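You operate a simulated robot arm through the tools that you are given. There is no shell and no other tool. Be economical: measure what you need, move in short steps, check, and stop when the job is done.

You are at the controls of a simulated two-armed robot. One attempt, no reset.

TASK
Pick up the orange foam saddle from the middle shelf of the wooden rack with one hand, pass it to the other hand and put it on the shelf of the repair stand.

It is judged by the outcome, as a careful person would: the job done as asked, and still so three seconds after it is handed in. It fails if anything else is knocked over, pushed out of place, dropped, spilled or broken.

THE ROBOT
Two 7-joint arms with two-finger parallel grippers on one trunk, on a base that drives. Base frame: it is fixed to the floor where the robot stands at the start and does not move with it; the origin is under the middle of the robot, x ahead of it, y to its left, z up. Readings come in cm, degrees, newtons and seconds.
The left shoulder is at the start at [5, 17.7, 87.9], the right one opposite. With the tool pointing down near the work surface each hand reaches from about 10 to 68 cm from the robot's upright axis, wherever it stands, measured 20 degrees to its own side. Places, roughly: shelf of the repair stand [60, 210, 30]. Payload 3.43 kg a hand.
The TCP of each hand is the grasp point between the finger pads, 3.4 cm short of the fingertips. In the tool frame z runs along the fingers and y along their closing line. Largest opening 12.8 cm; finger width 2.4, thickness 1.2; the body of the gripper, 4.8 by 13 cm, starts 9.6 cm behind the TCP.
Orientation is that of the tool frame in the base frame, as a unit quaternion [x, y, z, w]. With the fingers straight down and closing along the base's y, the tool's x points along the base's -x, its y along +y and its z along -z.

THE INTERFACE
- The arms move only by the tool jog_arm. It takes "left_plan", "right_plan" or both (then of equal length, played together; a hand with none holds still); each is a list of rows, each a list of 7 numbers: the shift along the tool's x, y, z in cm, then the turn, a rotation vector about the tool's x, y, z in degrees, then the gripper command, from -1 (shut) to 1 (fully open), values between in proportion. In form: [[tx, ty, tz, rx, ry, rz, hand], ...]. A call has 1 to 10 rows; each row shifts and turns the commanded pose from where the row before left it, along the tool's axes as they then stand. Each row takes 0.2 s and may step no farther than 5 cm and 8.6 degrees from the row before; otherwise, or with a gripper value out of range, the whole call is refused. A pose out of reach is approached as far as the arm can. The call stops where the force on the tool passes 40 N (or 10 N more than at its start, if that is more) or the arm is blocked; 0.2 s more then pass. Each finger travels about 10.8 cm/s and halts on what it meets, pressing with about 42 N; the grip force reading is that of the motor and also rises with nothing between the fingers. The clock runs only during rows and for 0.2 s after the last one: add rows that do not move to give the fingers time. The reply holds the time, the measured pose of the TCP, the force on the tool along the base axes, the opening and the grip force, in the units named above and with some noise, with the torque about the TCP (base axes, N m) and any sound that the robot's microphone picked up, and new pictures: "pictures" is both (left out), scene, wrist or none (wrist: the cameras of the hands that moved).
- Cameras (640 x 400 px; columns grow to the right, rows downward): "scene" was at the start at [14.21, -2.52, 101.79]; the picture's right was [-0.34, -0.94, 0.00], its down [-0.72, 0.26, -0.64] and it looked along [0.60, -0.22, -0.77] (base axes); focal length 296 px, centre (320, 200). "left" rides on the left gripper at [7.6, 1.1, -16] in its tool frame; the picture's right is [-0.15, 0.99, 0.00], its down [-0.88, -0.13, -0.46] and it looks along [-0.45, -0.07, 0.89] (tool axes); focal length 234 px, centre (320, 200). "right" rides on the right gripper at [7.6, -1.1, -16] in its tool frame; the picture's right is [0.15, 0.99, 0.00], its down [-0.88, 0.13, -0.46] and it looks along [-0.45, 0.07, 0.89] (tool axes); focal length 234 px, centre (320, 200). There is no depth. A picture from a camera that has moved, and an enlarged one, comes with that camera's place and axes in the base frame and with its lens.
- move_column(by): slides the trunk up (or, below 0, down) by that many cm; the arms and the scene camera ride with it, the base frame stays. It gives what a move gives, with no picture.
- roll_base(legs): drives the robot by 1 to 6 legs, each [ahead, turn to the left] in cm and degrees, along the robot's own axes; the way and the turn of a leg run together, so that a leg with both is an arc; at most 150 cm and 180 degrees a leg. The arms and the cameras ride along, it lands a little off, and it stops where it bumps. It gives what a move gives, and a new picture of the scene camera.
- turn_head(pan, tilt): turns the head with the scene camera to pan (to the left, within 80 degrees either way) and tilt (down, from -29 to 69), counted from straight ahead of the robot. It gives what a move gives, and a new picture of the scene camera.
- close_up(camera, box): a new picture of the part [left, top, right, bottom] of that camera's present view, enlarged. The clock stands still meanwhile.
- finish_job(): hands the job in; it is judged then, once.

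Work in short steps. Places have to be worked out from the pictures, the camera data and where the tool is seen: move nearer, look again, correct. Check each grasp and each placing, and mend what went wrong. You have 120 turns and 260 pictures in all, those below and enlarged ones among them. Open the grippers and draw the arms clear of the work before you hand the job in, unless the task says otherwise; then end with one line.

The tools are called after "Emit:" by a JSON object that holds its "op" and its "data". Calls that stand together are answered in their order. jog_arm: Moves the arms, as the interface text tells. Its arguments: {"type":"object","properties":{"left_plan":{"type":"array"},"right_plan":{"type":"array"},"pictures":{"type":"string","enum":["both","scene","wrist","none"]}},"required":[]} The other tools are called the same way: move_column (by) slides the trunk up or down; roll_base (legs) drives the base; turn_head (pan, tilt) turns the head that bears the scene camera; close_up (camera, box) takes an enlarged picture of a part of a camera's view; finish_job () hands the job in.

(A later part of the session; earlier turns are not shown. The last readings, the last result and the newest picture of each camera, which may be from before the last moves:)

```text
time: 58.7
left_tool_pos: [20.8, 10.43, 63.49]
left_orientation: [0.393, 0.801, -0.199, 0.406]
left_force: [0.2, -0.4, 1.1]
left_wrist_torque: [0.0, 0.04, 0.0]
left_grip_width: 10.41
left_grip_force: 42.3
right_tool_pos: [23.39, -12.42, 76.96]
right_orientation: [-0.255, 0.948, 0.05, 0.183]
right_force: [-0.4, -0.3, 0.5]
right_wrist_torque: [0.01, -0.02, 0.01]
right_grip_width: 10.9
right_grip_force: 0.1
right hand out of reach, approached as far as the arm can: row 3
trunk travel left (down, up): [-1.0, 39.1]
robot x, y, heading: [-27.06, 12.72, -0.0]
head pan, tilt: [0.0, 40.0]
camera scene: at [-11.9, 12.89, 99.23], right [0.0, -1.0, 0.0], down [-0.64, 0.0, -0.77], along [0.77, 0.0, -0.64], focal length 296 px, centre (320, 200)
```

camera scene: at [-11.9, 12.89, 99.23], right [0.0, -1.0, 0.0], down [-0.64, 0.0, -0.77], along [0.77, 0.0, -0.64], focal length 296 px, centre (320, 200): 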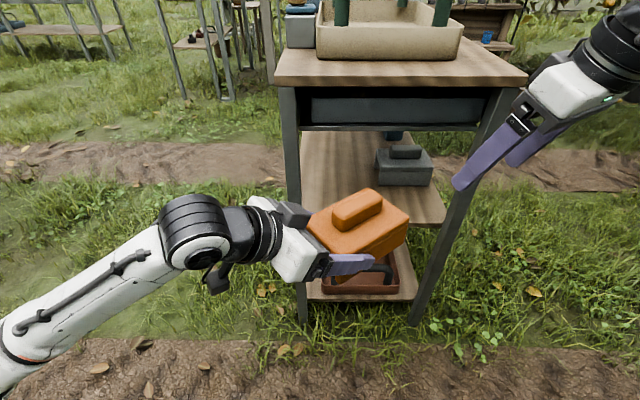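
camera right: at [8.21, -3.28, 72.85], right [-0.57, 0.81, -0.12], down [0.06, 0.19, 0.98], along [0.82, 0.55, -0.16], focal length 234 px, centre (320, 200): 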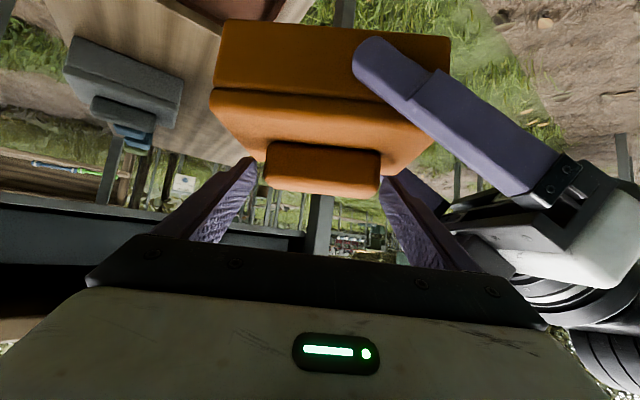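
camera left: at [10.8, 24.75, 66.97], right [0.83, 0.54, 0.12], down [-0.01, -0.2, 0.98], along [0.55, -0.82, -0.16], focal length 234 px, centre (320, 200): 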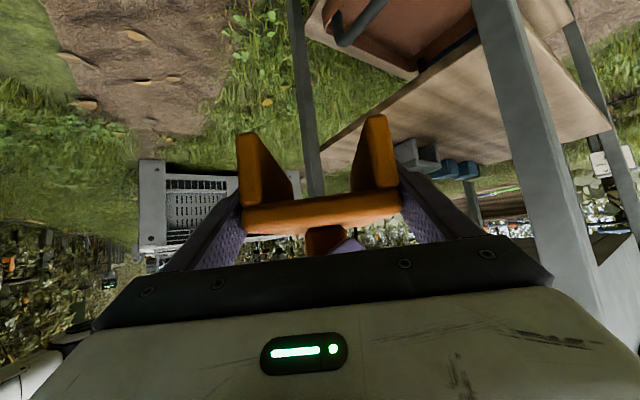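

Handover complete; the saddle sits level in the left hand. I'll tuck the right hand back, then turn left 90° and have a look.

Emit:
{"op": "jog_arm", "data": {"right_plan": [[4, 0, 0, 0, 0, 0, 0.7], [4, 0, 0, 0, 0, 0, 0.7], [2, -3, 0, 0, 0, 0, 0.7], [0, 0, 0, 0, 0, 0, 0.7]], "pictures": "none"}}

Emit:
{"op": "roll_base", "data": {"legs": [[0, 90]]}}

Emit:
{"op": "turn_head", "data": {"pan": -25, "tilt": 25}}

```text
time: 59.7
left_tool_pos: [20.76, 10.45, 63.61]
left_orientation: [0.392, 0.801, -0.198, 0.406]
left_force: [0.8, 0.2, -0.2]
left_wrist_torque: [0.03, 0.06, 0.0]
left_grip_width: 10.39
left_grip_force: 42.4
right_tool_pos: [16.89, -19.73, 73.25]
right_orientation: [-0.253, 0.948, 0.049, 0.185]
right_force: [0.3, 0.5, -0.1]
right_wrist_torque: [0.03, 0.0, 0.03]
right_grip_width: 10.9
right_grip_force: 0.1
trunk travel left (down, up): [-1.0, 39.1]
robot x, y, heading: [-27.45, 12.86, 0.1]
head pan, tilt: [0.0, 40.0]
```

```text
time: 63.9
left_tool_pos: [-25.04, 60.94, 63.56]
left_orientation: [-0.288, 0.844, 0.146, 0.428]
left_force: [-0.2, 0.1, -0.5]
left_wrist_torque: [-0.02, 0.02, -0.02]
left_grip_width: 10.35
left_grip_force: 42.1
right_tool_pos: [5.12, 56.87, 73.27]
right_orientation: [0.849, -0.492, -0.166, -0.096]
right_force: [-0.6, -0.6, 0.8]
right_wrist_torque: [0.03, 0.04, 0.01]
right_grip_width: 10.84
right_grip_force: 0.0
trunk travel left (down, up): [-1.0, 39.1]
robot x, y, heading: [-27.37, 12.91, 89.9]
head pan, tilt: [0.0, 40.0]
camera scene: at [-27.38, 28.37, 99.23], right [1.0, 0.0, 0.0], down [0.0, -0.64, -0.77], along [0.0, 0.77, -0.64], focal length 296 px, centre (320, 200)
```

scene: 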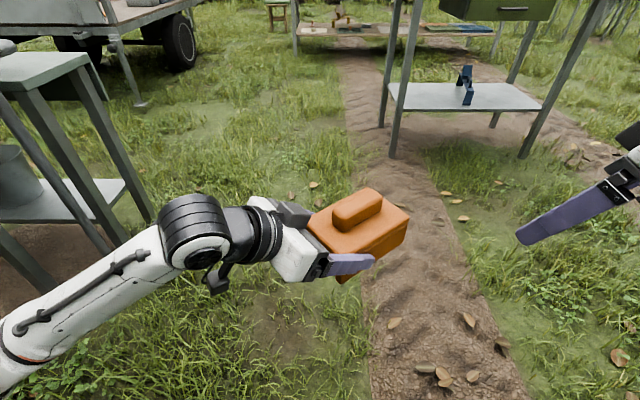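

```text
time: 64.8
left_tool_pos: [-24.91, 60.95, 63.58]
left_orientation: [-0.288, 0.844, 0.146, 0.428]
left_force: [-1.1, 0.7, -0.5]
left_wrist_torque: [-0.03, -0.01, -0.02]
left_grip_width: 10.34
left_grip_force: 42.0
right_tool_pos: [5.21, 56.92, 73.27]
right_orientation: [0.849, -0.493, -0.166, -0.096]
right_force: [0.5, -0.2, 1.3]
right_wrist_torque: [-0.01, 0.05, 0.02]
right_grip_width: 10.88
right_grip_force: 0.1
trunk travel left (down, up): [-1.0, 39.1]
robot x, y, heading: [-27.44, 12.62, 89.7]
head pan, tilt: [-25.0, 25.0]
camera scene: at [-23.5, 28.22, 101.56], right [0.91, -0.42, 0.0], down [-0.18, -0.38, -0.91], along [0.38, 0.82, -0.42], focal length 296 px, centre (320, 200)
```

scene: 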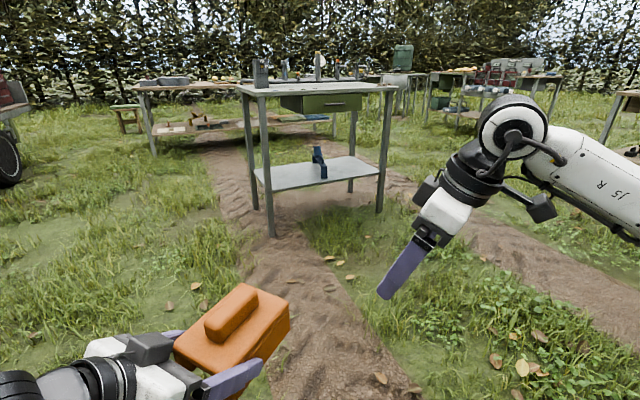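

The way is clear. I'll drive 40 ahead, then diagonally to about (57, 118), and face the stand.

Emit:
{"op": "roll_base", "data": {"legs": [[40, 0], [0, -52], [106, 0], [0, 52]]}}

Emit:
{"op": "turn_head", "data": {"pan": 0, "tilt": 35}}

```text
time: 77.0
left_tool_pos: [59.06, 167.0, 63.55]
left_orientation: [-0.291, 0.843, 0.148, 0.428]
left_force: [0.0, 1.0, 0.1]
left_wrist_torque: [-0.03, 0.07, -0.02]
left_grip_width: 10.35
left_grip_force: 42.2
right_tool_pos: [89.3, 163.11, 73.21]
right_orientation: [0.851, -0.489, -0.166, -0.095]
right_force: [-0.2, -0.9, -0.1]
right_wrist_torque: [-0.02, 0.02, -0.02]
right_grip_width: 10.89
right_grip_force: 0.1
trunk travel left (down, up): [-1.0, 39.1]
robot x, y, heading: [57.03, 118.74, 90.5]
head pan, tilt: [-25.0, 25.0]
camera scene: at [60.77, 134.2, 101.57], right [0.91, -0.42, 0.0], down [-0.18, -0.38, -0.91], along [0.38, 0.82, -0.42], focal length 296 px, centre (320, 200)
```

scene: 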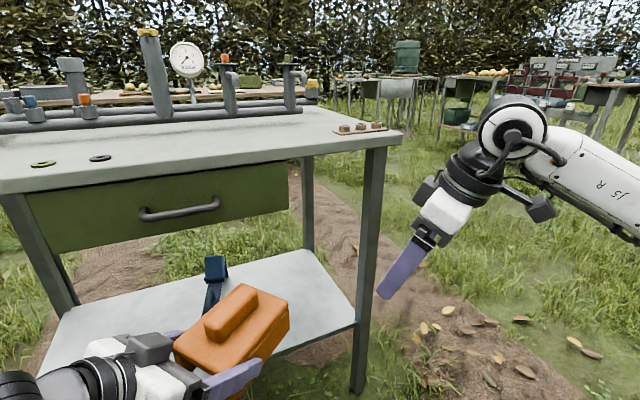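

```text
time: 77.9
left_tool_pos: [59.02, 167.07, 63.54]
left_orientation: [-0.291, 0.843, 0.148, 0.427]
left_force: [1.6, 0.5, -0.1]
left_wrist_torque: [-0.01, 0.01, -0.01]
left_grip_width: 10.34
left_grip_force: 41.6
right_tool_pos: [89.2, 163.22, 73.38]
right_orientation: [0.851, -0.489, -0.166, -0.094]
right_force: [-0.1, 0.1, 0.3]
right_wrist_torque: [0.02, 0.01, -0.02]
right_grip_width: 10.89
right_grip_force: 0.0
trunk travel left (down, up): [-1.0, 39.1]
robot x, y, heading: [56.99, 118.75, 90.4]
head pan, tilt: [0.0, 35.0]
camera scene: at [56.88, 134.63, 99.99], right [1.0, 0.01, 0.0], down [0.0, -0.57, -0.82], along [-0.01, 0.82, -0.57], focal length 296 px, centre (320, 200)
```

scene: 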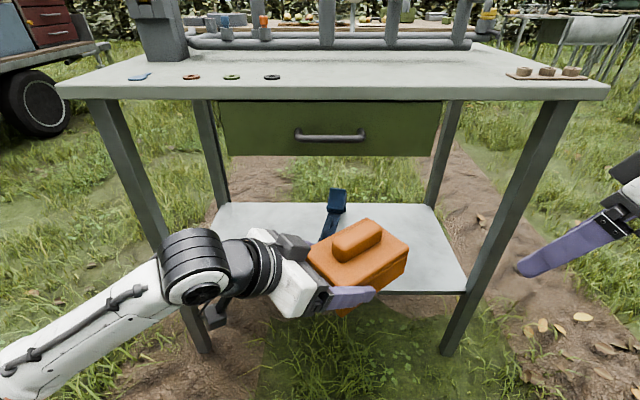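

Facing the stand, the left half of its shelf (x≈20–55) is free. I'll swing the left hand to point forward and over to x≈37, staying in front of the stand.

Emit:
{"op": "jog_arm", "data": {"left_plan": [[1.43, 1.91, -1.98, -6.1, 0, -4.35, -0.3], [1.28, 2.21, -1.76, -6.1, 0, -4.35, -0.3], [1.1, 2.48, -1.51, -6.1, 0, -4.35, -0.3], [0.9, 2.7, -1.24, -6.1, 0, -4.35, -0.3], [0.68, 2.87, -0.94, -6.1, 0, -4.35, -0.3], [0.46, 3.0, -0.63, -6.1, 0, -4.35, -0.3], [0.22, 3.08, -0.31, -6.1, 0, -4.35, -0.3], [0, 0, 0, 0, 0, 0, -0.3]]}}

```text
time: 79.7
left_tool_pos: [37.33, 167.03, 63.82]
left_orientation: [0.632, -0.627, -0.327, -0.316]
left_force: [0.8, 0.3, -1.4]
left_wrist_torque: [-0.01, 0.0, 0.01]
left_grip_width: 10.36
left_grip_force: 42.2
right_tool_pos: [89.12, 163.14, 73.32]
right_orientation: [0.851, -0.489, -0.165, -0.096]
right_force: [-0.9, -0.6, -0.2]
right_wrist_torque: [0.03, -0.03, -0.01]
right_grip_width: 10.87
right_grip_force: 0.1
trunk travel left (down, up): [-1.0, 39.1]
robot x, y, heading: [57.04, 118.82, 90.4]
head pan, tilt: [0.0, 35.0]
camera scene: at [56.87, 134.63, 99.99], right [1.0, 0.01, 0.0], down [0.0, -0.57, -0.82], along [-0.01, 0.82, -0.57], focal length 296 px, centre (320, 200)
camera left: at [36.38, 149.68, 67.16], right [-0.99, 0.07, 0.13], down [0.14, 0.15, 0.98], along [0.05, 0.99, -0.16], focal length 234 px, centre (320, 200)
```

scene: 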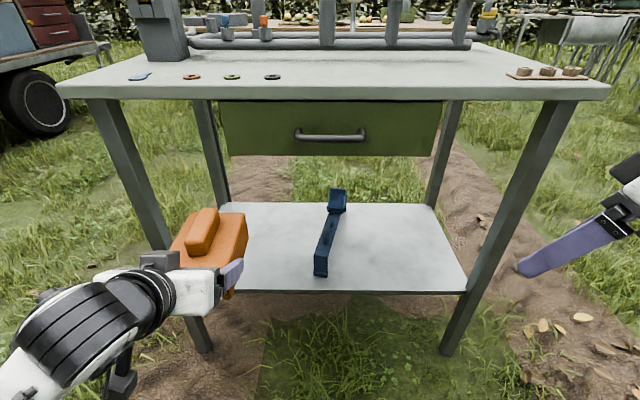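
left: 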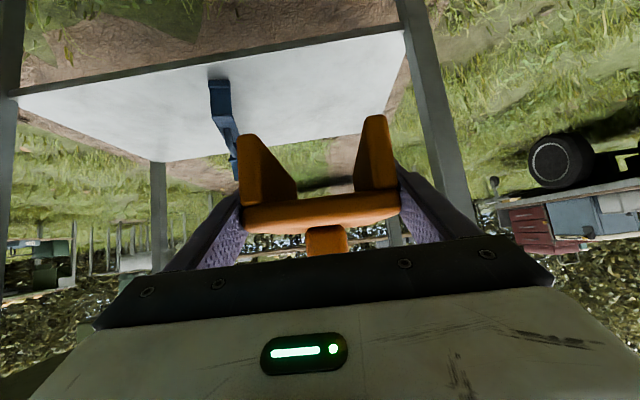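

The hand points forward with the saddle level, centred at x≈37; the blue tool on the shelf is at x≈55–62, well clear. I'll lower the hand about 20 cm in front of the stand.

Emit:
{"op": "jog_arm", "data": {"left_plan": [[3.24, 0, 2.35, 0, 0, 0, -0.3], [3.24, 0, 2.35, 0, 0, 0, -0.3], [3.24, 0, 2.35, 0, 0, 0, -0.3], [3.24, 0, 2.35, 0, 0, 0, -0.3], [3.24, 0, 2.35, 0, 0, 0, -0.3], [0, 0, 0, 0, 0, 0, -0.3]]}}

```text
time: 81.1
left_tool_pos: [36.97, 167.12, 43.6]
left_orientation: [0.631, -0.628, -0.326, -0.317]
left_force: [0.9, 0.3, -1.4]
left_wrist_torque: [0.0, -0.02, 0.0]
left_grip_width: 10.36
left_grip_force: 41.8
right_tool_pos: [89.29, 163.27, 73.28]
right_orientation: [0.852, -0.489, -0.165, -0.094]
right_force: [0.1, -0.7, -0.6]
right_wrist_torque: [0.02, -0.01, 0.01]
right_grip_width: 10.88
right_grip_force: 0.0
trunk travel left (down, up): [-1.0, 39.1]
robot x, y, heading: [57.1, 118.88, 90.4]
head pan, tilt: [0.0, 35.0]
camera scene: at [56.87, 134.63, 99.99], right [1.0, 0.01, 0.0], down [0.0, -0.57, -0.82], along [-0.01, 0.82, -0.57], focal length 296 px, centre (320, 200)
camera left: at [36.12, 149.74, 46.97], right [-0.99, 0.08, 0.13], down [0.14, 0.15, 0.98], along [0.06, 0.99, -0.16], focal length 234 px, centre (320, 200)
```

scene: 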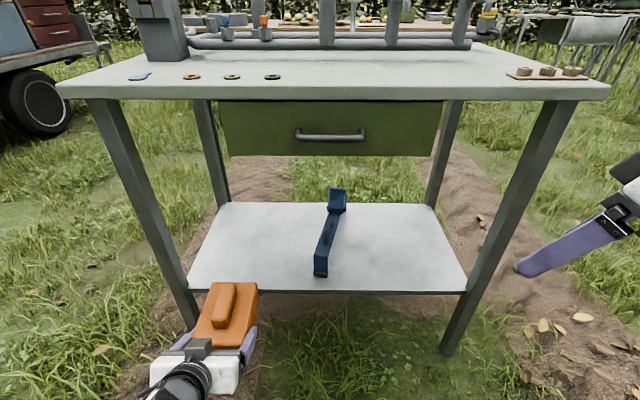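
left: 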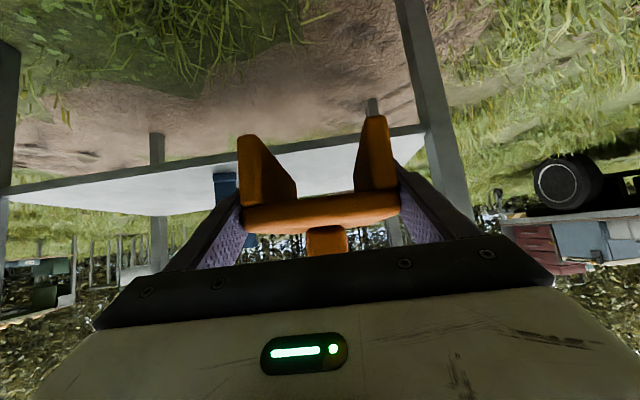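

Reach is good. I'll zoom the left camera to measure the shelf top's height relative to the hand.

Emit:
{"op": "close_up", "data": {"camera": "left", "box": [230, 90, 440, 230]}}

```text
2.86 times, centred on (335, 160) of left
camera zoom: at [36.12, 149.74, 46.97], right [-0.99, 0.08, 0.13], down [0.14, 0.15, 0.98], along [0.06, 0.99, -0.16], focal length 669 px, centre (277, 314)
```

zoom: 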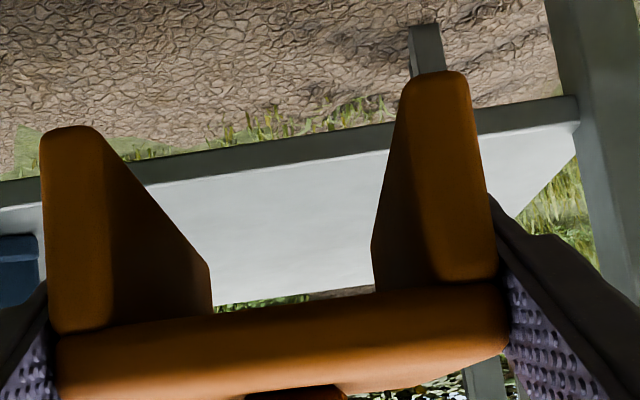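

Shelf top is at z≈31 and the saddle bottom at z≈40 (TCP − 3.7), level. I'll tuck the right hand back and drive 18 cm ahead so the saddle goes over the shelf.

Emit:
{"op": "jog_arm", "data": {"right_plan": [[4, 0, 0, 0, 0, 0, 0.7], [4, 0, 0, 0, 0, 0, 0.7], [0, 0, 0, 0, 0, 0, 0.7]], "pictures": "none"}}

Emit:
{"op": "roll_base", "data": {"legs": [[18, 0]]}}

```text
time: 81.9
left_tool_pos: [37.03, 167.15, 43.66]
left_orientation: [0.632, -0.628, -0.327, -0.316]
left_force: [1.0, 0.6, -0.5]
left_wrist_torque: [-0.02, 0.01, -0.02]
left_grip_width: 10.37
left_grip_force: 42.3
right_tool_pos: [90.73, 157.65, 71.01]
right_orientation: [0.851, -0.49, -0.166, -0.095]
right_force: [0.2, 0.7, 0.8]
right_wrist_torque: [-0.02, -0.02, 0.0]
right_grip_width: 10.86
right_grip_force: 0.1
right hand out of reach, approached as far as the arm can: row 2
trunk travel left (down, up): [-1.0, 39.1]
robot x, y, heading: [56.91, 118.57, 90.7]
head pan, tilt: [0.0, 35.0]
```

```text
time: 83.4
left_tool_pos: [37.07, 184.9, 43.73]
left_orientation: [0.63, -0.629, -0.326, -0.317]
left_force: [0.3, -0.2, -1.5]
left_wrist_torque: [0.01, 0.0, -0.03]
left_grip_width: 10.36
left_grip_force: 41.9
right_tool_pos: [90.78, 175.19, 70.92]
right_orientation: [0.851, -0.489, -0.166, -0.095]
right_force: [-0.5, 0.4, -0.3]
right_wrist_torque: [-0.02, -0.01, 0.01]
right_grip_width: 10.87
right_grip_force: 0.1
trunk travel left (down, up): [-1.0, 39.1]
robot x, y, heading: [56.8, 136.56, 90.2]
head pan, tilt: [0.0, 35.0]
camera scene: at [56.8, 152.37, 99.99], right [1.0, 0.0, 0.0], down [0.0, -0.57, -0.82], along [0.0, 0.82, -0.57], focal length 296 px, centre (320, 200)
```

scene: 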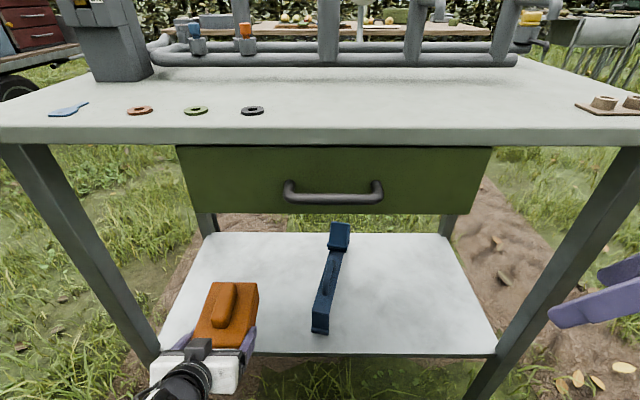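

The saddle is over the front of the shelf area. I'll extend the arm 11 cm forward.

Emit:
{"op": "jog_arm", "data": {"left_plan": [[-1.62, 0, 2.23, 0, 0, 0, -0.3], [-1.62, 0, 2.23, 0, 0, 0, -0.3], [-1.62, 0, 2.23, 0, 0, 0, -0.3], [-1.62, 0, 2.23, 0, 0, 0, -0.3], [0, 0, 0, 0, 0, 0, -0.3]]}}

```text
time: 84.6
left_tool_pos: [37.13, 195.86, 43.56]
left_orientation: [-0.63, 0.63, 0.325, 0.318]
left_force: [-0.1, 0.1, -1.3]
left_wrist_torque: [-0.05, -0.01, 0.01]
left_grip_width: 10.35
left_grip_force: 42.4
right_tool_pos: [90.81, 175.3, 70.96]
right_orientation: [0.85, -0.49, -0.166, -0.094]
right_force: [-0.4, -0.8, -0.3]
right_wrist_torque: [-0.02, 0.01, 0.05]
right_grip_width: 10.87
right_grip_force: 0.1
trunk travel left (down, up): [-1.0, 39.1]
robot x, y, heading: [56.82, 136.51, 90.3]
head pan, tilt: [0.0, 35.0]
camera scene: at [56.8, 152.38, 99.99], right [1.0, 0.0, 0.0], down [0.0, -0.57, -0.82], along [0.0, 0.82, -0.57], focal length 296 px, centre (320, 200)
camera left: at [36.08, 178.56, 46.98], right [-0.99, 0.08, 0.13], down [0.14, 0.15, 0.98], along [0.06, 0.99, -0.16], focal length 234 px, centre (320, 200)
```

scene: 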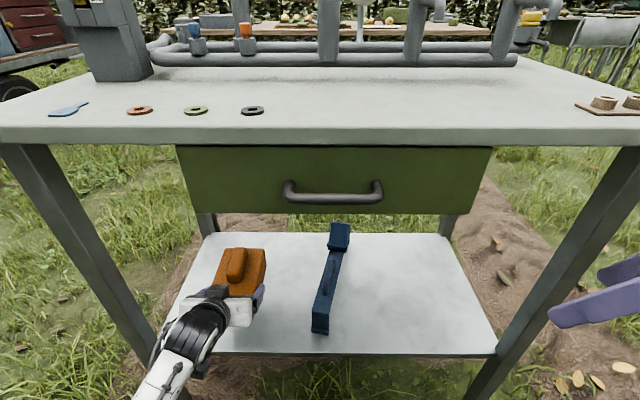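
left: 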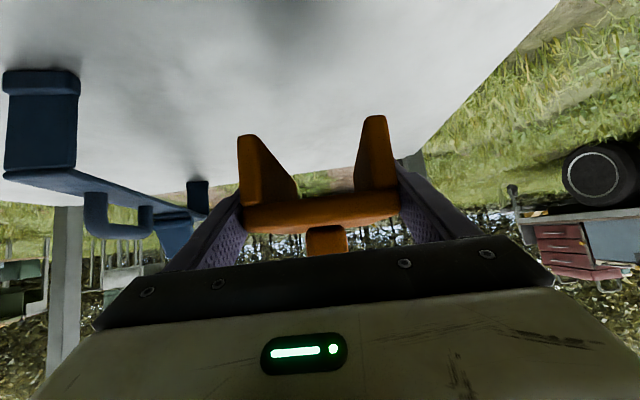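

Shelf is clear under it. I go 5 cm further forward and 6 cm down.

Emit:
{"op": "jog_arm", "data": {"left_plan": [[-1.47, 0, 2.03, 0, 0, 0, -0.3], [-1.47, 0, 2.03, 0, 0, 0, -0.3], [1.62, 0, 1.18, 0, 0, 0, -0.3], [1.62, 0, 1.18, 0, 0, 0, -0.3], [1.62, 0, 1.18, 0, 0, 0, -0.3], [0, 0, 0, 0, 0, 0, -0.3]]}}

Emit:
{"op": "close_up", "data": {"camera": "left", "box": [200, 50, 460, 250]}}

```text
time: 86.0
left_tool_pos: [35.91, 201.03, 37.86]
left_orientation: [0.63, -0.629, -0.331, -0.314]
left_force: [-0.2, 0.8, -1.3]
left_wrist_torque: [0.0, 0.02, -0.01]
left_grip_width: 10.34
left_grip_force: 42.1
right_tool_pos: [90.77, 175.27, 71.2]
right_orientation: [0.851, -0.489, -0.165, -0.096]
right_force: [0.6, 0.1, 0.2]
right_wrist_torque: [0.01, -0.03, 0.01]
right_grip_width: 10.91
right_grip_force: 0.1
trunk travel left (down, up): [-1.0, 39.1]
robot x, y, heading: [56.82, 136.7, 90.3]
head pan, tilt: [0.0, 35.0]
camera scene: at [56.69, 152.23, 100.09], right [1.0, 0.0, 0.0], down [0.0, -0.57, -0.82], along [0.0, 0.82, -0.57], focal length 296 px, centre (320, 200)
camera left: at [35.11, 183.72, 41.18], right [-0.99, 0.07, 0.14], down [0.15, 0.15, 0.98], along [0.05, 0.99, -0.16], focal length 234 px, centre (320, 200)
```

scene: 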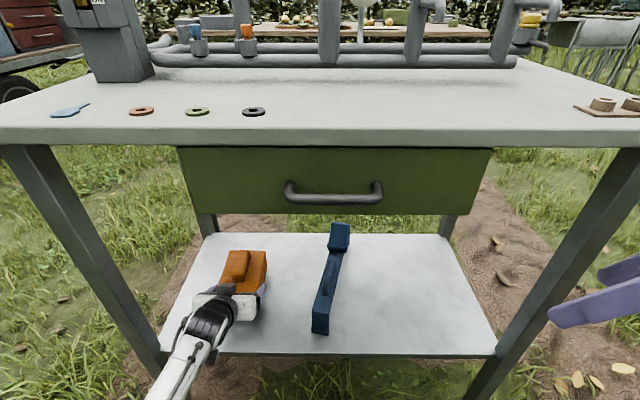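
left: 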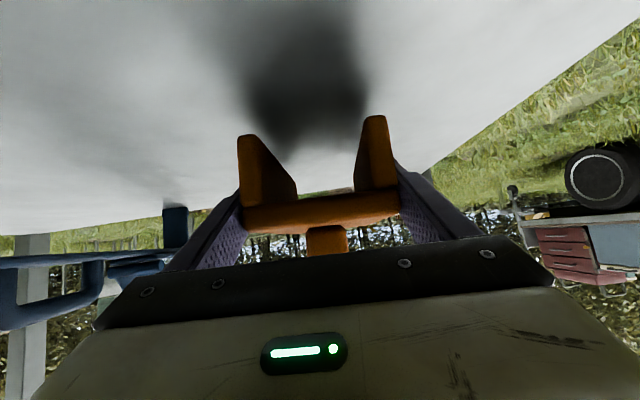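

```text
2.00 times, centred on (330, 150) of left
camera zoom: at [35.11, 183.72, 41.18], right [-0.99, 0.07, 0.14], down [0.15, 0.15, 0.98], along [0.05, 0.99, -0.16], focal length 468 px, centre (300, 300)
```

zoom: 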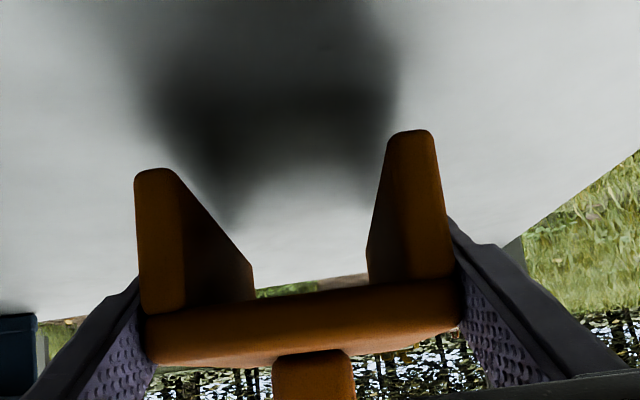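

The position drifted about 1 cm sideways and the camera shifted slightly, so I'll check that the arm isn't rubbing anything.

Emit:
{"op": "turn_head", "data": {"pan": 35, "tilt": 50}}

```text
time: 87.0
left_tool_pos: [36.11, 201.21, 37.97]
left_orientation: [0.63, -0.629, -0.331, -0.314]
left_force: [-0.5, 0.4, -0.8]
left_wrist_torque: [-0.03, 0.02, -0.01]
left_grip_width: 10.35
left_grip_force: 42.3
right_tool_pos: [90.74, 175.28, 71.1]
right_orientation: [0.851, -0.489, -0.166, -0.096]
right_force: [0.1, -0.7, -0.1]
right_wrist_torque: [-0.01, -0.02, -0.03]
right_grip_width: 10.89
right_grip_force: 0.1
trunk travel left (down, up): [-1.0, 39.1]
robot x, y, heading: [56.93, 136.45, 90.2]
head pan, tilt: [35.0, 50.0]
camera scene: at [52.31, 149.74, 97.85], right [0.82, 0.58, 0.0], down [0.44, -0.62, -0.64], along [-0.37, 0.53, -0.77], focal length 296 px, centre (320, 200)
```

scene: 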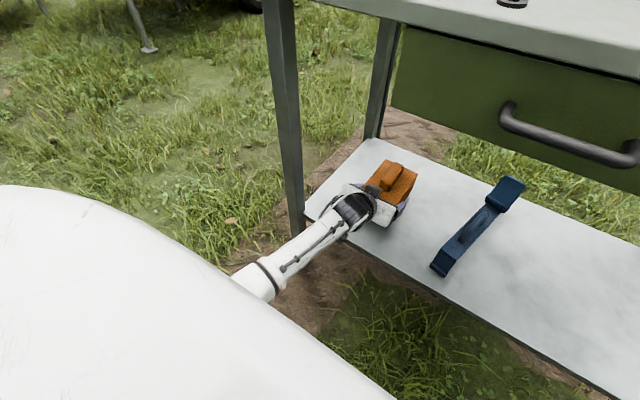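

Emit:
{"op": "close_up", "data": {"camera": "scene", "box": [230, 130, 450, 310]}}

```text
2.22 times, centred on (340, 220) of scene
camera zoom: at [52.31, 149.74, 97.85], right [0.82, 0.58, 0.0], down [0.44, -0.62, -0.64], along [-0.37, 0.53, -0.77], focal length 658 px, centre (276, 156)
```

zoom: 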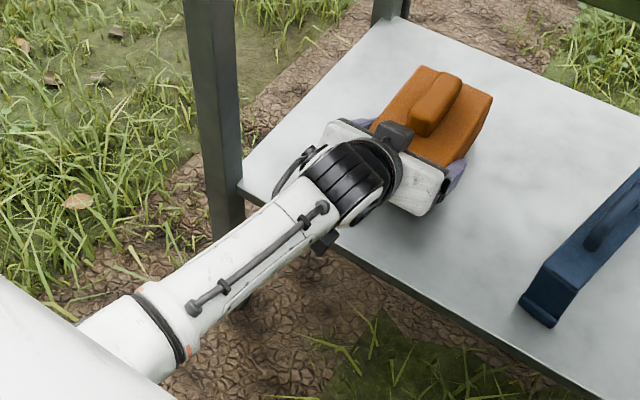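

I suspect some link contact. I'll raise 3 cm to see whether the sideways offset disappears.

Emit:
{"op": "jog_arm", "data": {"left_plan": [[-1.62, 0, -1.18, 0, 0, 0, -0.3], [-0.81, 0, -0.59, 0, 0, 0, -0.3], [0, 0, 0, 0, 0, 0, -0.3]], "pictures": "scene"}}

```text
time: 87.8
left_tool_pos: [36.01, 200.91, 40.45]
left_orientation: [0.631, -0.629, -0.33, -0.313]
left_force: [-0.7, -1.1, -0.1]
left_wrist_torque: [-0.04, 0.02, -0.02]
left_grip_width: 10.36
left_grip_force: 42.0
right_tool_pos: [90.63, 175.35, 71.02]
right_orientation: [0.851, -0.49, -0.163, -0.095]
right_force: [1.1, 0.3, 0.2]
right_wrist_torque: [0.04, 0.0, 0.03]
right_grip_width: 10.89
right_grip_force: 0.0
trunk travel left (down, up): [-1.0, 39.1]
robot x, y, heading: [56.73, 136.47, 90.4]
head pan, tilt: [35.0, 50.0]
camera scene: at [52.15, 149.99, 97.7], right [0.82, 0.58, 0.0], down [0.44, -0.63, -0.64], along [-0.37, 0.52, -0.77], focal length 296 px, centre (320, 200)
```

scene: 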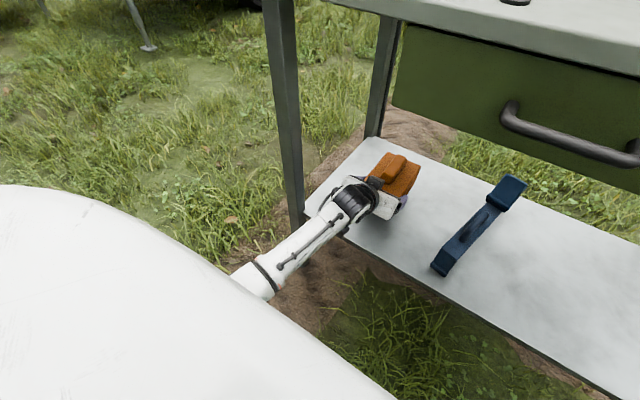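

Emit:
{"op": "turn_head", "data": {"pan": 0, "tilt": 35}}

```text
time: 88.8
left_tool_pos: [36.08, 200.92, 40.47]
left_orientation: [0.631, -0.63, -0.328, -0.313]
left_force: [-0.4, 0.5, -0.8]
left_wrist_torque: [-0.03, 0.0, 0.01]
left_grip_width: 10.37
left_grip_force: 42.4
right_tool_pos: [90.58, 175.35, 71.02]
right_orientation: [0.851, -0.49, -0.163, -0.095]
right_force: [0.6, -0.4, -0.3]
right_wrist_torque: [0.0, -0.01, 0.02]
right_grip_width: 10.85
right_grip_force: 0.2
trunk travel left (down, up): [-1.0, 39.1]
robot x, y, heading: [57.08, 136.22, 90.3]
head pan, tilt: [0.0, 35.0]
camera scene: at [56.51, 152.53, 99.94], right [1.0, 0.01, 0.0], down [0.01, -0.58, -0.82], along [0.0, 0.82, -0.58], focal length 296 px, centre (320, 200)
```

scene: 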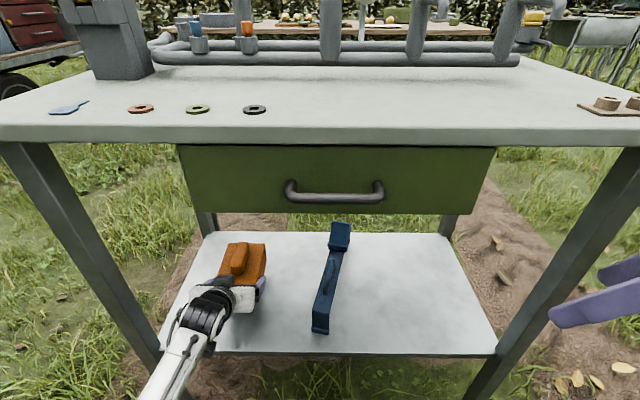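

The base itself has been nudged a few mm, so some link is pressing on something. I'll look down at the left elbow.

Emit:
{"op": "turn_head", "data": {"pan": 70, "tilt": 60}}

Emit:
{"op": "turn_head", "data": {"pan": 15, "tilt": 69}}

```text
time: 90.2
left_tool_pos: [36.05, 200.85, 40.65]
left_orientation: [0.631, -0.629, -0.329, -0.313]
left_force: [0.1, -0.3, -0.5]
left_wrist_torque: [-0.06, 0.02, -0.02]
left_grip_width: 10.34
left_grip_force: 41.4
right_tool_pos: [90.61, 175.4, 71.02]
right_orientation: [0.851, -0.49, -0.164, -0.095]
right_force: [1.3, -0.4, 0.8]
right_wrist_torque: [-0.01, 0.03, -0.02]
right_grip_width: 10.89
right_grip_force: 0.2
trunk travel left (down, up): [-1.0, 39.1]
robot x, y, heading: [56.67, 136.24, 90.6]
head pan, tilt: [70.0, 60.0]
camera scene: at [50.33, 145.9, 96.54], right [0.34, 0.94, 0.0], down [0.82, -0.29, -0.5], along [-0.47, 0.17, -0.87], focal length 296 px, centre (320, 200)
```

scene: 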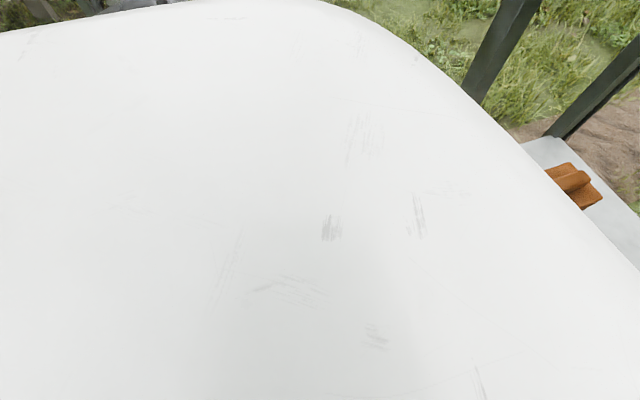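

```text
time: 91.5
left_tool_pos: [36.11, 201.05, 40.53]
left_orientation: [0.63, -0.629, -0.33, -0.313]
left_force: [-0.3, 0.0, 0.1]
left_wrist_torque: [-0.07, 0.02, 0.0]
left_grip_width: 10.36
left_grip_force: 42.5
right_tool_pos: [90.5, 175.4, 71.05]
right_orientation: [0.851, -0.49, -0.164, -0.096]
right_force: [0.0, -0.4, 0.6]
right_wrist_torque: [-0.02, 0.0, -0.02]
right_grip_width: 10.9
right_grip_force: 0.1
trunk travel left (down, up): [-1.0, 39.1]
robot x, y, heading: [56.8, 136.43, 90.4]
head pan, tilt: [15.0, 68.8]
camera scene: at [55.16, 149.0, 95.62], right [0.96, 0.26, 0.0], down [0.25, -0.9, -0.36], along [-0.09, 0.35, -0.93], focal length 296 px, centre (320, 200)
```

scene: 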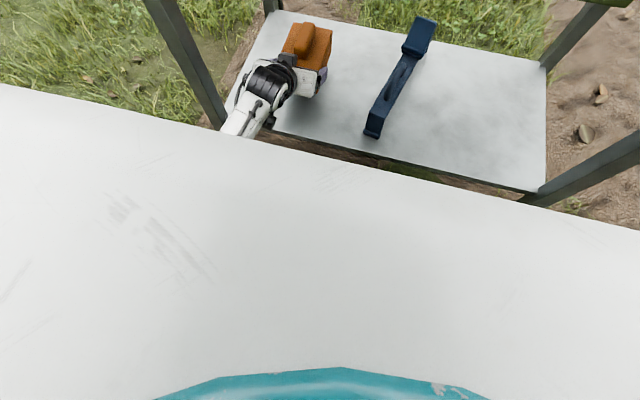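

The torso hides the elbow; it is probably self-contact near full reach. I'll pull the arm back 5 cm to where there was no deflection and instead drive the base 5 cm forward.

Emit:
{"op": "jog_arm", "data": {"left_plan": [[1.47, 0, -2.03, 0, 0, 0, -0.3], [1.47, 0, -2.03, 0, 0, 0, -0.3], [0, 0, 0, 0, 0, 0, -0.3]], "pictures": "none"}}

Emit:
{"op": "turn_head", "data": {"pan": 0, "tilt": 35}}

```text
time: 92.5
left_tool_pos: [34.84, 197.01, 42.1]
left_orientation: [0.627, -0.623, -0.346, -0.314]
left_force: [-0.1, 0.3, -0.4]
left_wrist_torque: [-0.02, -0.02, -0.02]
left_grip_width: 10.32
left_grip_force: 41.9
right_tool_pos: [90.79, 175.3, 70.83]
right_orientation: [0.851, -0.49, -0.165, -0.095]
right_force: [0.3, -0.3, -0.8]
right_wrist_torque: [0.01, 0.0, -0.03]
right_grip_width: 10.85
right_grip_force: 0.1
trunk travel left (down, up): [-1.0, 39.1]
robot x, y, heading: [56.99, 136.45, 90.5]
head pan, tilt: [15.0, 68.8]
stopped in row 3 (left hand): the arm was blocked; the commanded pose is now the measured one
```

```text
time: 93.5
left_tool_pos: [34.85, 196.92, 41.95]
left_orientation: [0.628, -0.624, -0.344, -0.313]
left_force: [-0.1, -0.7, -0.1]
left_wrist_torque: [-0.04, 0.01, -0.01]
left_grip_width: 10.34
left_grip_force: 41.4
right_tool_pos: [90.73, 175.27, 70.99]
right_orientation: [0.851, -0.49, -0.164, -0.096]
right_force: [-0.5, -0.2, 0.2]
right_wrist_torque: [-0.01, 0.02, 0.0]
right_grip_width: 10.88
right_grip_force: 0.1
trunk travel left (down, up): [-1.0, 39.1]
robot x, y, heading: [57.24, 136.64, 90.4]
head pan, tilt: [0.0, 35.0]
camera scene: at [56.68, 152.45, 99.95], right [1.0, 0.01, 0.0], down [0.0, -0.57, -0.82], along [0.0, 0.82, -0.57], focal length 296 px, centre (320, 200)
```

scene: 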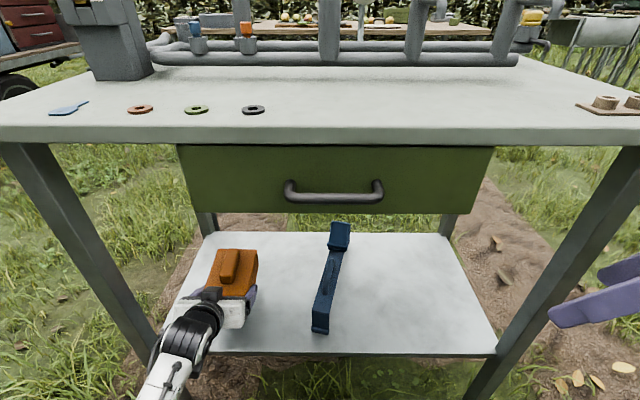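

Pulling back was blocked as well, so a link is caught somewhere. The right wrist camera may see the left forearm from the side.

Emit:
{"op": "close_up", "data": {"camera": "right", "box": [0, 0, 640, 400]}}

Emit:
{"op": "close_up", "data": {"camera": "left", "box": [0, 0, 640, 400]}}

```text
1.00 times, centred on (320, 200) of right (not enlarged: the box is as wide or as high as the picture)
camera zoom: at [98.26, 164.72, 82.93], right [-0.79, -0.61, -0.05], down [-0.44, 0.49, 0.75], along [-0.43, 0.62, -0.66], focal length 234 px, centre (320, 200)
```

zoom: 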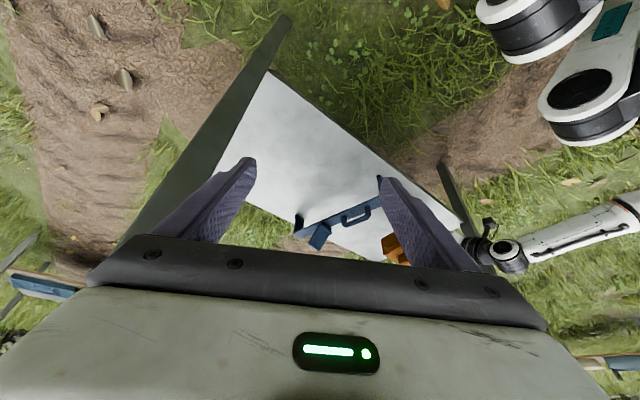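

```text
1.00 times, centred on (320, 200) of left (not enlarged: the box is as wide or as high as the picture)
camera zoom: at [34.2, 179.54, 44.85], right [-0.99, 0.06, 0.16], down [0.16, 0.13, 0.98], along [0.04, 0.99, -0.14], focal length 234 px, centre (320, 200)
```

zoom: 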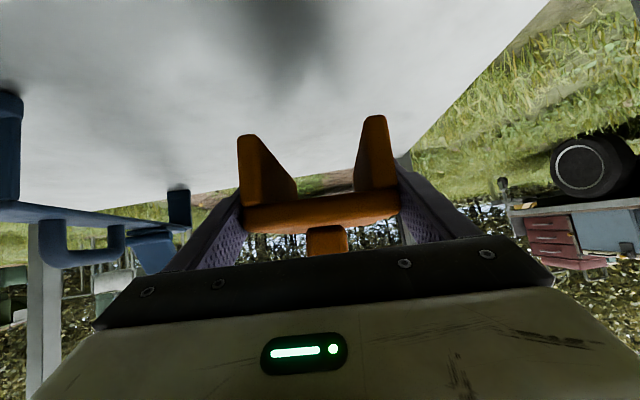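

Emit:
{"op": "close_up", "data": {"camera": "right", "box": [370, 130, 640, 300]}}

```text
2.35 times, centred on (505, 215) of right
camera zoom: at [98.26, 164.72, 82.93], right [-0.79, -0.61, -0.05], down [-0.44, 0.49, 0.75], along [-0.43, 0.62, -0.66], focal length 551 px, centre (-115, 165)
```

zoom: 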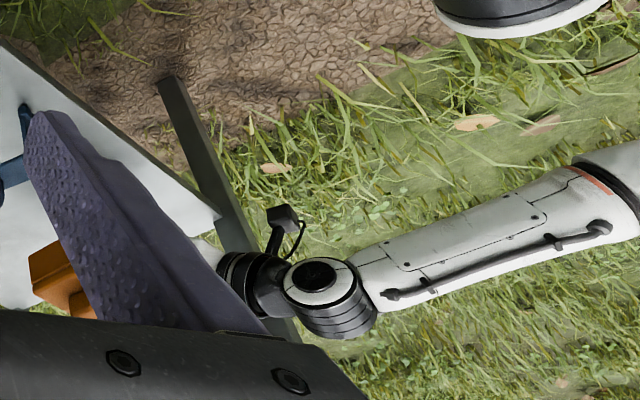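

The stand isn't touched: the upper arm hangs beside the torso, and the elbow presses against my own body when pulled in. So I'll go forward again (elbow clear), keep the current x≈35, and see.

Emit:
{"op": "jog_arm", "data": {"left_plan": [[-1.47, 0, 2.03, 0, 0, 0, -0.3], [-1.47, 0, 2.03, 0, 0, 0, -0.3], [0, 0, 0, 0, 0, 0, -0.3]], "pictures": "scene"}}

```text
time: 94.3
left_tool_pos: [34.11, 201.71, 42.0]
left_orientation: [0.627, -0.625, -0.348, -0.309]
left_force: [0.3, 0.1, -0.7]
left_wrist_torque: [-0.02, -0.06, 0.01]
left_grip_width: 10.37
left_grip_force: 42.2
right_tool_pos: [90.57, 175.08, 71.26]
right_orientation: [0.851, -0.49, -0.165, -0.097]
right_force: [-0.8, -0.1, 0.4]
right_wrist_torque: [0.04, 0.0, -0.02]
right_grip_width: 10.88
right_grip_force: 0.1
trunk travel left (down, up): [-1.0, 39.1]
robot x, y, heading: [56.79, 136.14, 90.2]
head pan, tilt: [0.0, 35.0]
camera scene: at [56.54, 152.29, 99.99], right [1.0, 0.0, 0.0], down [0.01, -0.57, -0.82], along [0.0, 0.82, -0.57], focal length 296 px, centre (320, 200)
```

scene: 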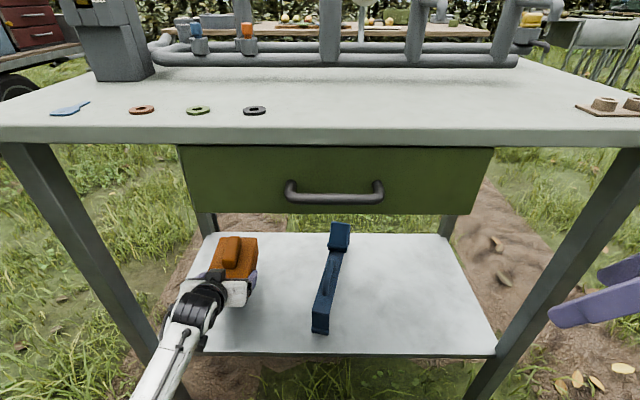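

The pattern (camera pushed up when lowering, down when raising) suggests my elbow rests on my own base. I'll raise the trunk 8 cm to free the elbow, then recheck the pose.

Emit:
{"op": "move_column", "data": {"by": 8}}

Emit:
{"op": "jog_arm", "data": {"left_plan": [[0, 0, 0, 0, 0, 0, -0.3]]}}

```text
time: 95.5
left_tool_pos: [34.98, 201.99, 50.26]
left_orientation: [0.628, -0.624, -0.344, -0.314]
left_force: [0.8, 0.6, -1.1]
left_wrist_torque: [-0.02, 0.0, -0.02]
left_grip_width: 10.35
left_grip_force: 41.5
right_tool_pos: [90.73, 175.32, 79.02]
right_orientation: [0.851, -0.49, -0.165, -0.094]
right_force: [0.7, 0.0, 0.1]
right_wrist_torque: [0.01, 0.04, 0.0]
right_grip_width: 10.89
right_grip_force: 0.1
trunk travel left (down, up): [-9.0, 31.1]
robot x, y, heading: [56.79, 136.41, 90.5]
head pan, tilt: [0.0, 35.0]
```

```text
time: 95.8
left_tool_pos: [35.07, 201.95, 50.27]
left_orientation: [0.627, -0.624, -0.344, -0.315]
left_force: [-0.5, -0.6, -0.2]
left_wrist_torque: [-0.08, 0.0, 0.0]
left_grip_width: 10.36
left_grip_force: 41.7
right_tool_pos: [90.77, 175.36, 79.07]
right_orientation: [0.85, -0.49, -0.165, -0.096]
right_force: [0.9, -0.4, 0.6]
right_wrist_torque: [0.03, 0.02, 0.0]
right_grip_width: 10.87
right_grip_force: 0.1
trunk travel left (down, up): [-9.0, 31.1]
robot x, y, heading: [56.76, 136.07, 90.3]
head pan, tilt: [0.0, 35.0]
camera scene: at [56.8, 152.38, 107.99], right [1.0, 0.0, 0.0], down [0.0, -0.57, -0.82], along [0.0, 0.82, -0.57], focal length 296 px, centre (320, 200)
camera left: at [34.35, 184.45, 53.2], right [-0.99, 0.06, 0.15], down [0.16, 0.13, 0.98], along [0.04, 0.99, -0.13], focal length 234 px, centre (320, 200)
```

scene: 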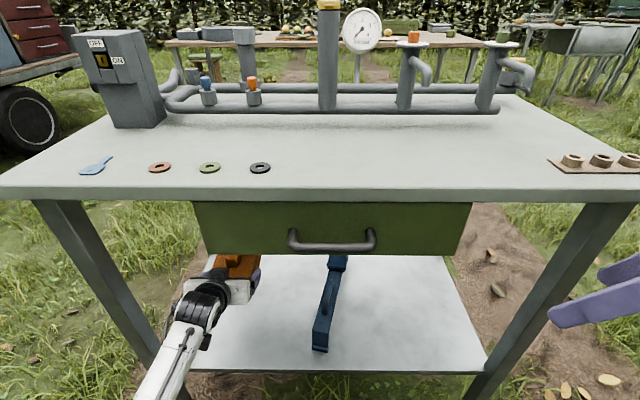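
left: 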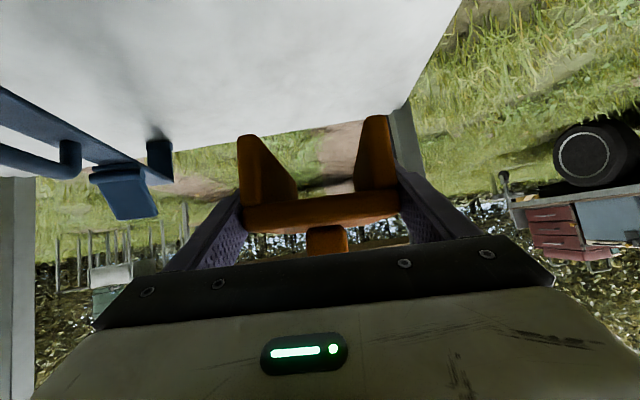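

The camera pose returned exactly to nominal: it was self-contact, and the arm is free now. I'll fix the 2° roll and lower 10 cm, watching for deflection.

Emit:
{"op": "jog_arm", "data": {"left_plan": [[1.62, 0, 1.18, 1.18, 0, -1.62, -0.3], [1.62, 0, 1.18, 0, 0, 0, -0.3], [1.62, 0, 1.18, 0, 0, 0, -0.3], [1.62, 0, 1.18, 0, 0, 0, -0.3], [1.62, 0, 1.18, 0, 0, 0, -0.3], [0, 0, 0, 0, 0, 0, -0.3]]}}

```text
time: 97.2
left_tool_pos: [35.01, 202.25, 40.27]
left_orientation: [0.632, -0.619, -0.333, -0.327]
left_force: [0.1, 0.9, -0.3]
left_wrist_torque: [-0.03, 0.01, 0.03]
left_grip_width: 10.33
left_grip_force: 41.3
right_tool_pos: [90.74, 175.3, 79.12]
right_orientation: [0.85, -0.491, -0.165, -0.095]
right_force: [0.6, -0.2, -0.6]
right_wrist_torque: [-0.03, -0.01, -0.01]
right_grip_width: 10.88
right_grip_force: 0.0
trunk travel left (down, up): [-9.0, 31.1]
robot x, y, heading: [56.75, 136.8, 90.3]
head pan, tilt: [0.0, 35.0]
camera scene: at [56.8, 152.38, 107.99], right [1.0, 0.0, 0.0], down [0.0, -0.57, -0.82], along [0.0, 0.82, -0.57], focal length 296 px, centre (320, 200)
camera left: at [34.19, 184.76, 43.11], right [-0.99, 0.06, 0.12], down [0.13, 0.13, 0.98], along [0.04, 0.99, -0.13], focal length 234 px, centre (320, 200)
```

scene: 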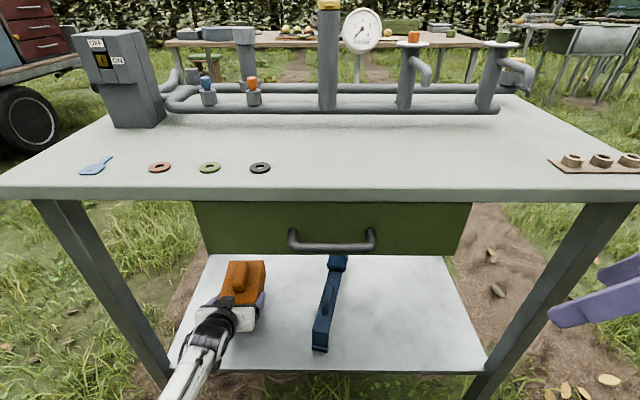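
left: 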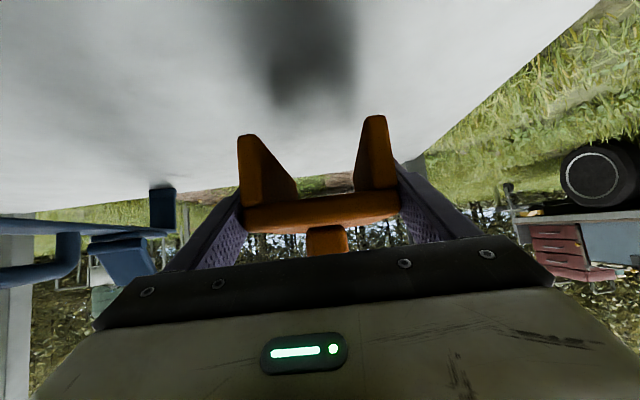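

Free of contact and level. I'll correct 1.9° of pitch and lower 4 cm more.

Emit:
{"op": "jog_arm", "data": {"left_plan": [[1.62, 0, 1.18, 0, 1.9, 0, -0.3], [0.81, 0, 0.59, 0, 0, 0, -0.3], [0.81, 0, 0.59, 0, 0, 0, -0.3], [0, 0, 0, 0, 0, 0, -0.3]]}}

Emit:
{"op": "close_up", "data": {"camera": "left", "box": [200, 50, 460, 250]}}

```text
time: 98.2
left_tool_pos: [34.92, 202.17, 36.45]
left_orientation: [0.638, -0.622, -0.324, -0.317]
left_force: [-1.8, -2.5, 6.3]
left_wrist_torque: [0.17, -0.26, 0.02]
left_grip_width: 10.35
left_grip_force: 42.3
right_tool_pos: [90.8, 175.25, 79.08]
right_orientation: [0.851, -0.49, -0.166, -0.094]
right_force: [-0.5, 0.4, -0.1]
right_wrist_torque: [0.0, 0.01, 0.02]
right_grip_width: 10.9
right_grip_force: 0.0
trunk travel left (down, up): [-9.0, 31.1]
robot x, y, heading: [56.86, 136.22, 90.4]
head pan, tilt: [0.0, 35.0]
camera scene: at [56.81, 152.32, 108.01], right [1.0, 0.01, 0.0], down [0.0, -0.57, -0.82], along [0.0, 0.82, -0.57], focal length 296 px, centre (320, 200)
camera left: at [34.15, 184.87, 39.77], right [-0.99, 0.06, 0.12], down [0.13, 0.15, 0.98], along [0.04, 0.99, -0.16], focal length 234 px, centre (320, 200)
```

scene: 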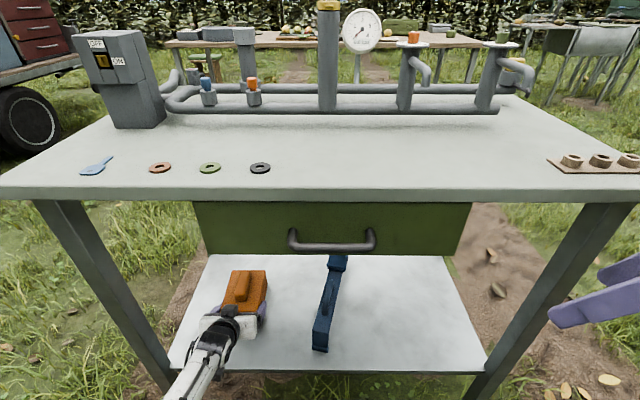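
left: 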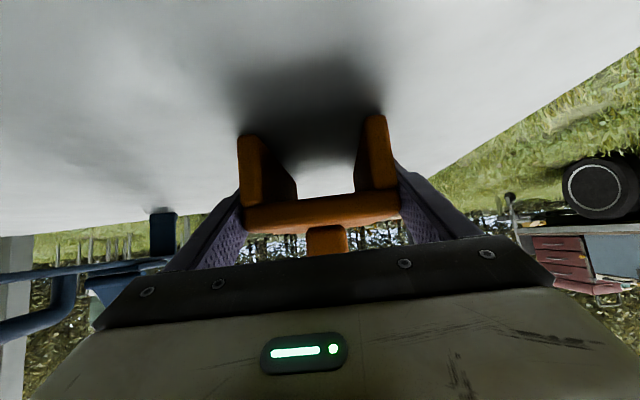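

```text
2.00 times, centred on (330, 150) of left
camera zoom: at [34.15, 184.87, 39.77], right [-0.99, 0.06, 0.12], down [0.13, 0.15, 0.98], along [0.04, 0.99, -0.16], focal length 468 px, centre (300, 300)
```

zoom: 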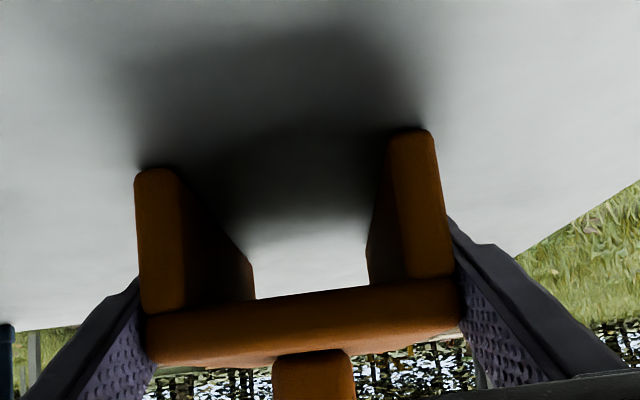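

Touching: about 7 N upward, mostly on the right flap. I ease down 0.4 cm with a slight roll to seat the other flap.

Emit:
{"op": "jog_arm", "data": {"left_plan": [[0.16, 0, 0.12, 0.6, 0, -0.8, -0.3], [0.16, 0, 0.12, 0.3, 0, -0.4, -0.3], [0, 0, 0, 0, 0, 0, -0.3]], "pictures": "wrist"}}

```text
time: 99.0
left_tool_pos: [34.89, 202.4, 36.46]
left_orientation: [0.64, -0.618, -0.319, -0.326]
left_force: [-4.1, -17.2, 28.9]
left_wrist_torque: [-0.6, 1.65, 0.89]
left_grip_width: 10.36
left_grip_force: 41.7
right_tool_pos: [90.81, 175.08, 78.93]
right_orientation: [0.85, -0.49, -0.166, -0.096]
right_force: [-1.3, 0.0, -0.4]
right_wrist_torque: [-0.02, 0.0, 0.01]
right_grip_width: 10.88
right_grip_force: 0.2
trunk travel left (down, up): [-9.0, 31.1]
robot x, y, heading: [57.02, 136.42, 90.2]
head pan, tilt: [0.0, 35.0]
camera left: at [33.99, 184.99, 39.67], right [-0.99, 0.06, 0.1], down [0.1, 0.15, 0.98], along [0.05, 0.99, -0.15], focal length 234 px, centre (320, 200)
```

left: 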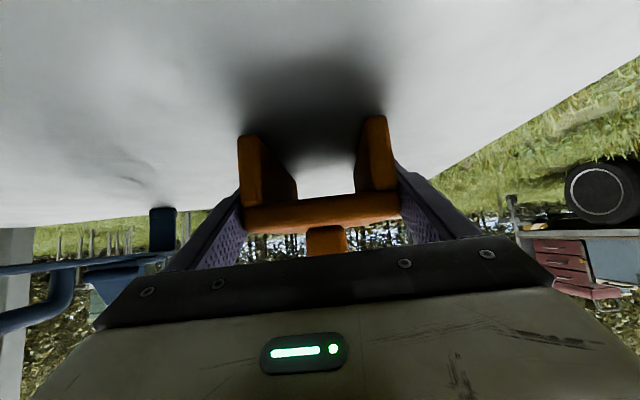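

Seated firmly (29 N). I back off the roll and pressure slightly, then check.

Emit:
{"op": "jog_arm", "data": {"left_plan": [[-0.12, 0, -0.09, -0.5, 0, 0.7, -0.3], [0, 0, 0, 0, 0, 0, -0.3]], "pictures": "none"}}

```text
time: 99.7
left_tool_pos: [34.86, 202.43, 36.37]
left_orientation: [0.639, -0.62, -0.322, -0.322]
left_force: [-2.7, 1.9, 16.0]
left_wrist_torque: [0.66, 0.95, 0.19]
left_grip_width: 10.35
left_grip_force: 42.4
right_tool_pos: [90.82, 175.28, 79.13]
right_orientation: [0.85, -0.49, -0.166, -0.095]
right_force: [-0.5, 0.2, 0.2]
right_wrist_torque: [0.02, 0.02, 0.01]
right_grip_width: 10.9
right_grip_force: 0.1
trunk travel left (down, up): [-9.0, 31.1]
robot x, y, heading: [57.06, 136.63, 90.2]
head pan, tilt: [0.0, 35.0]
```

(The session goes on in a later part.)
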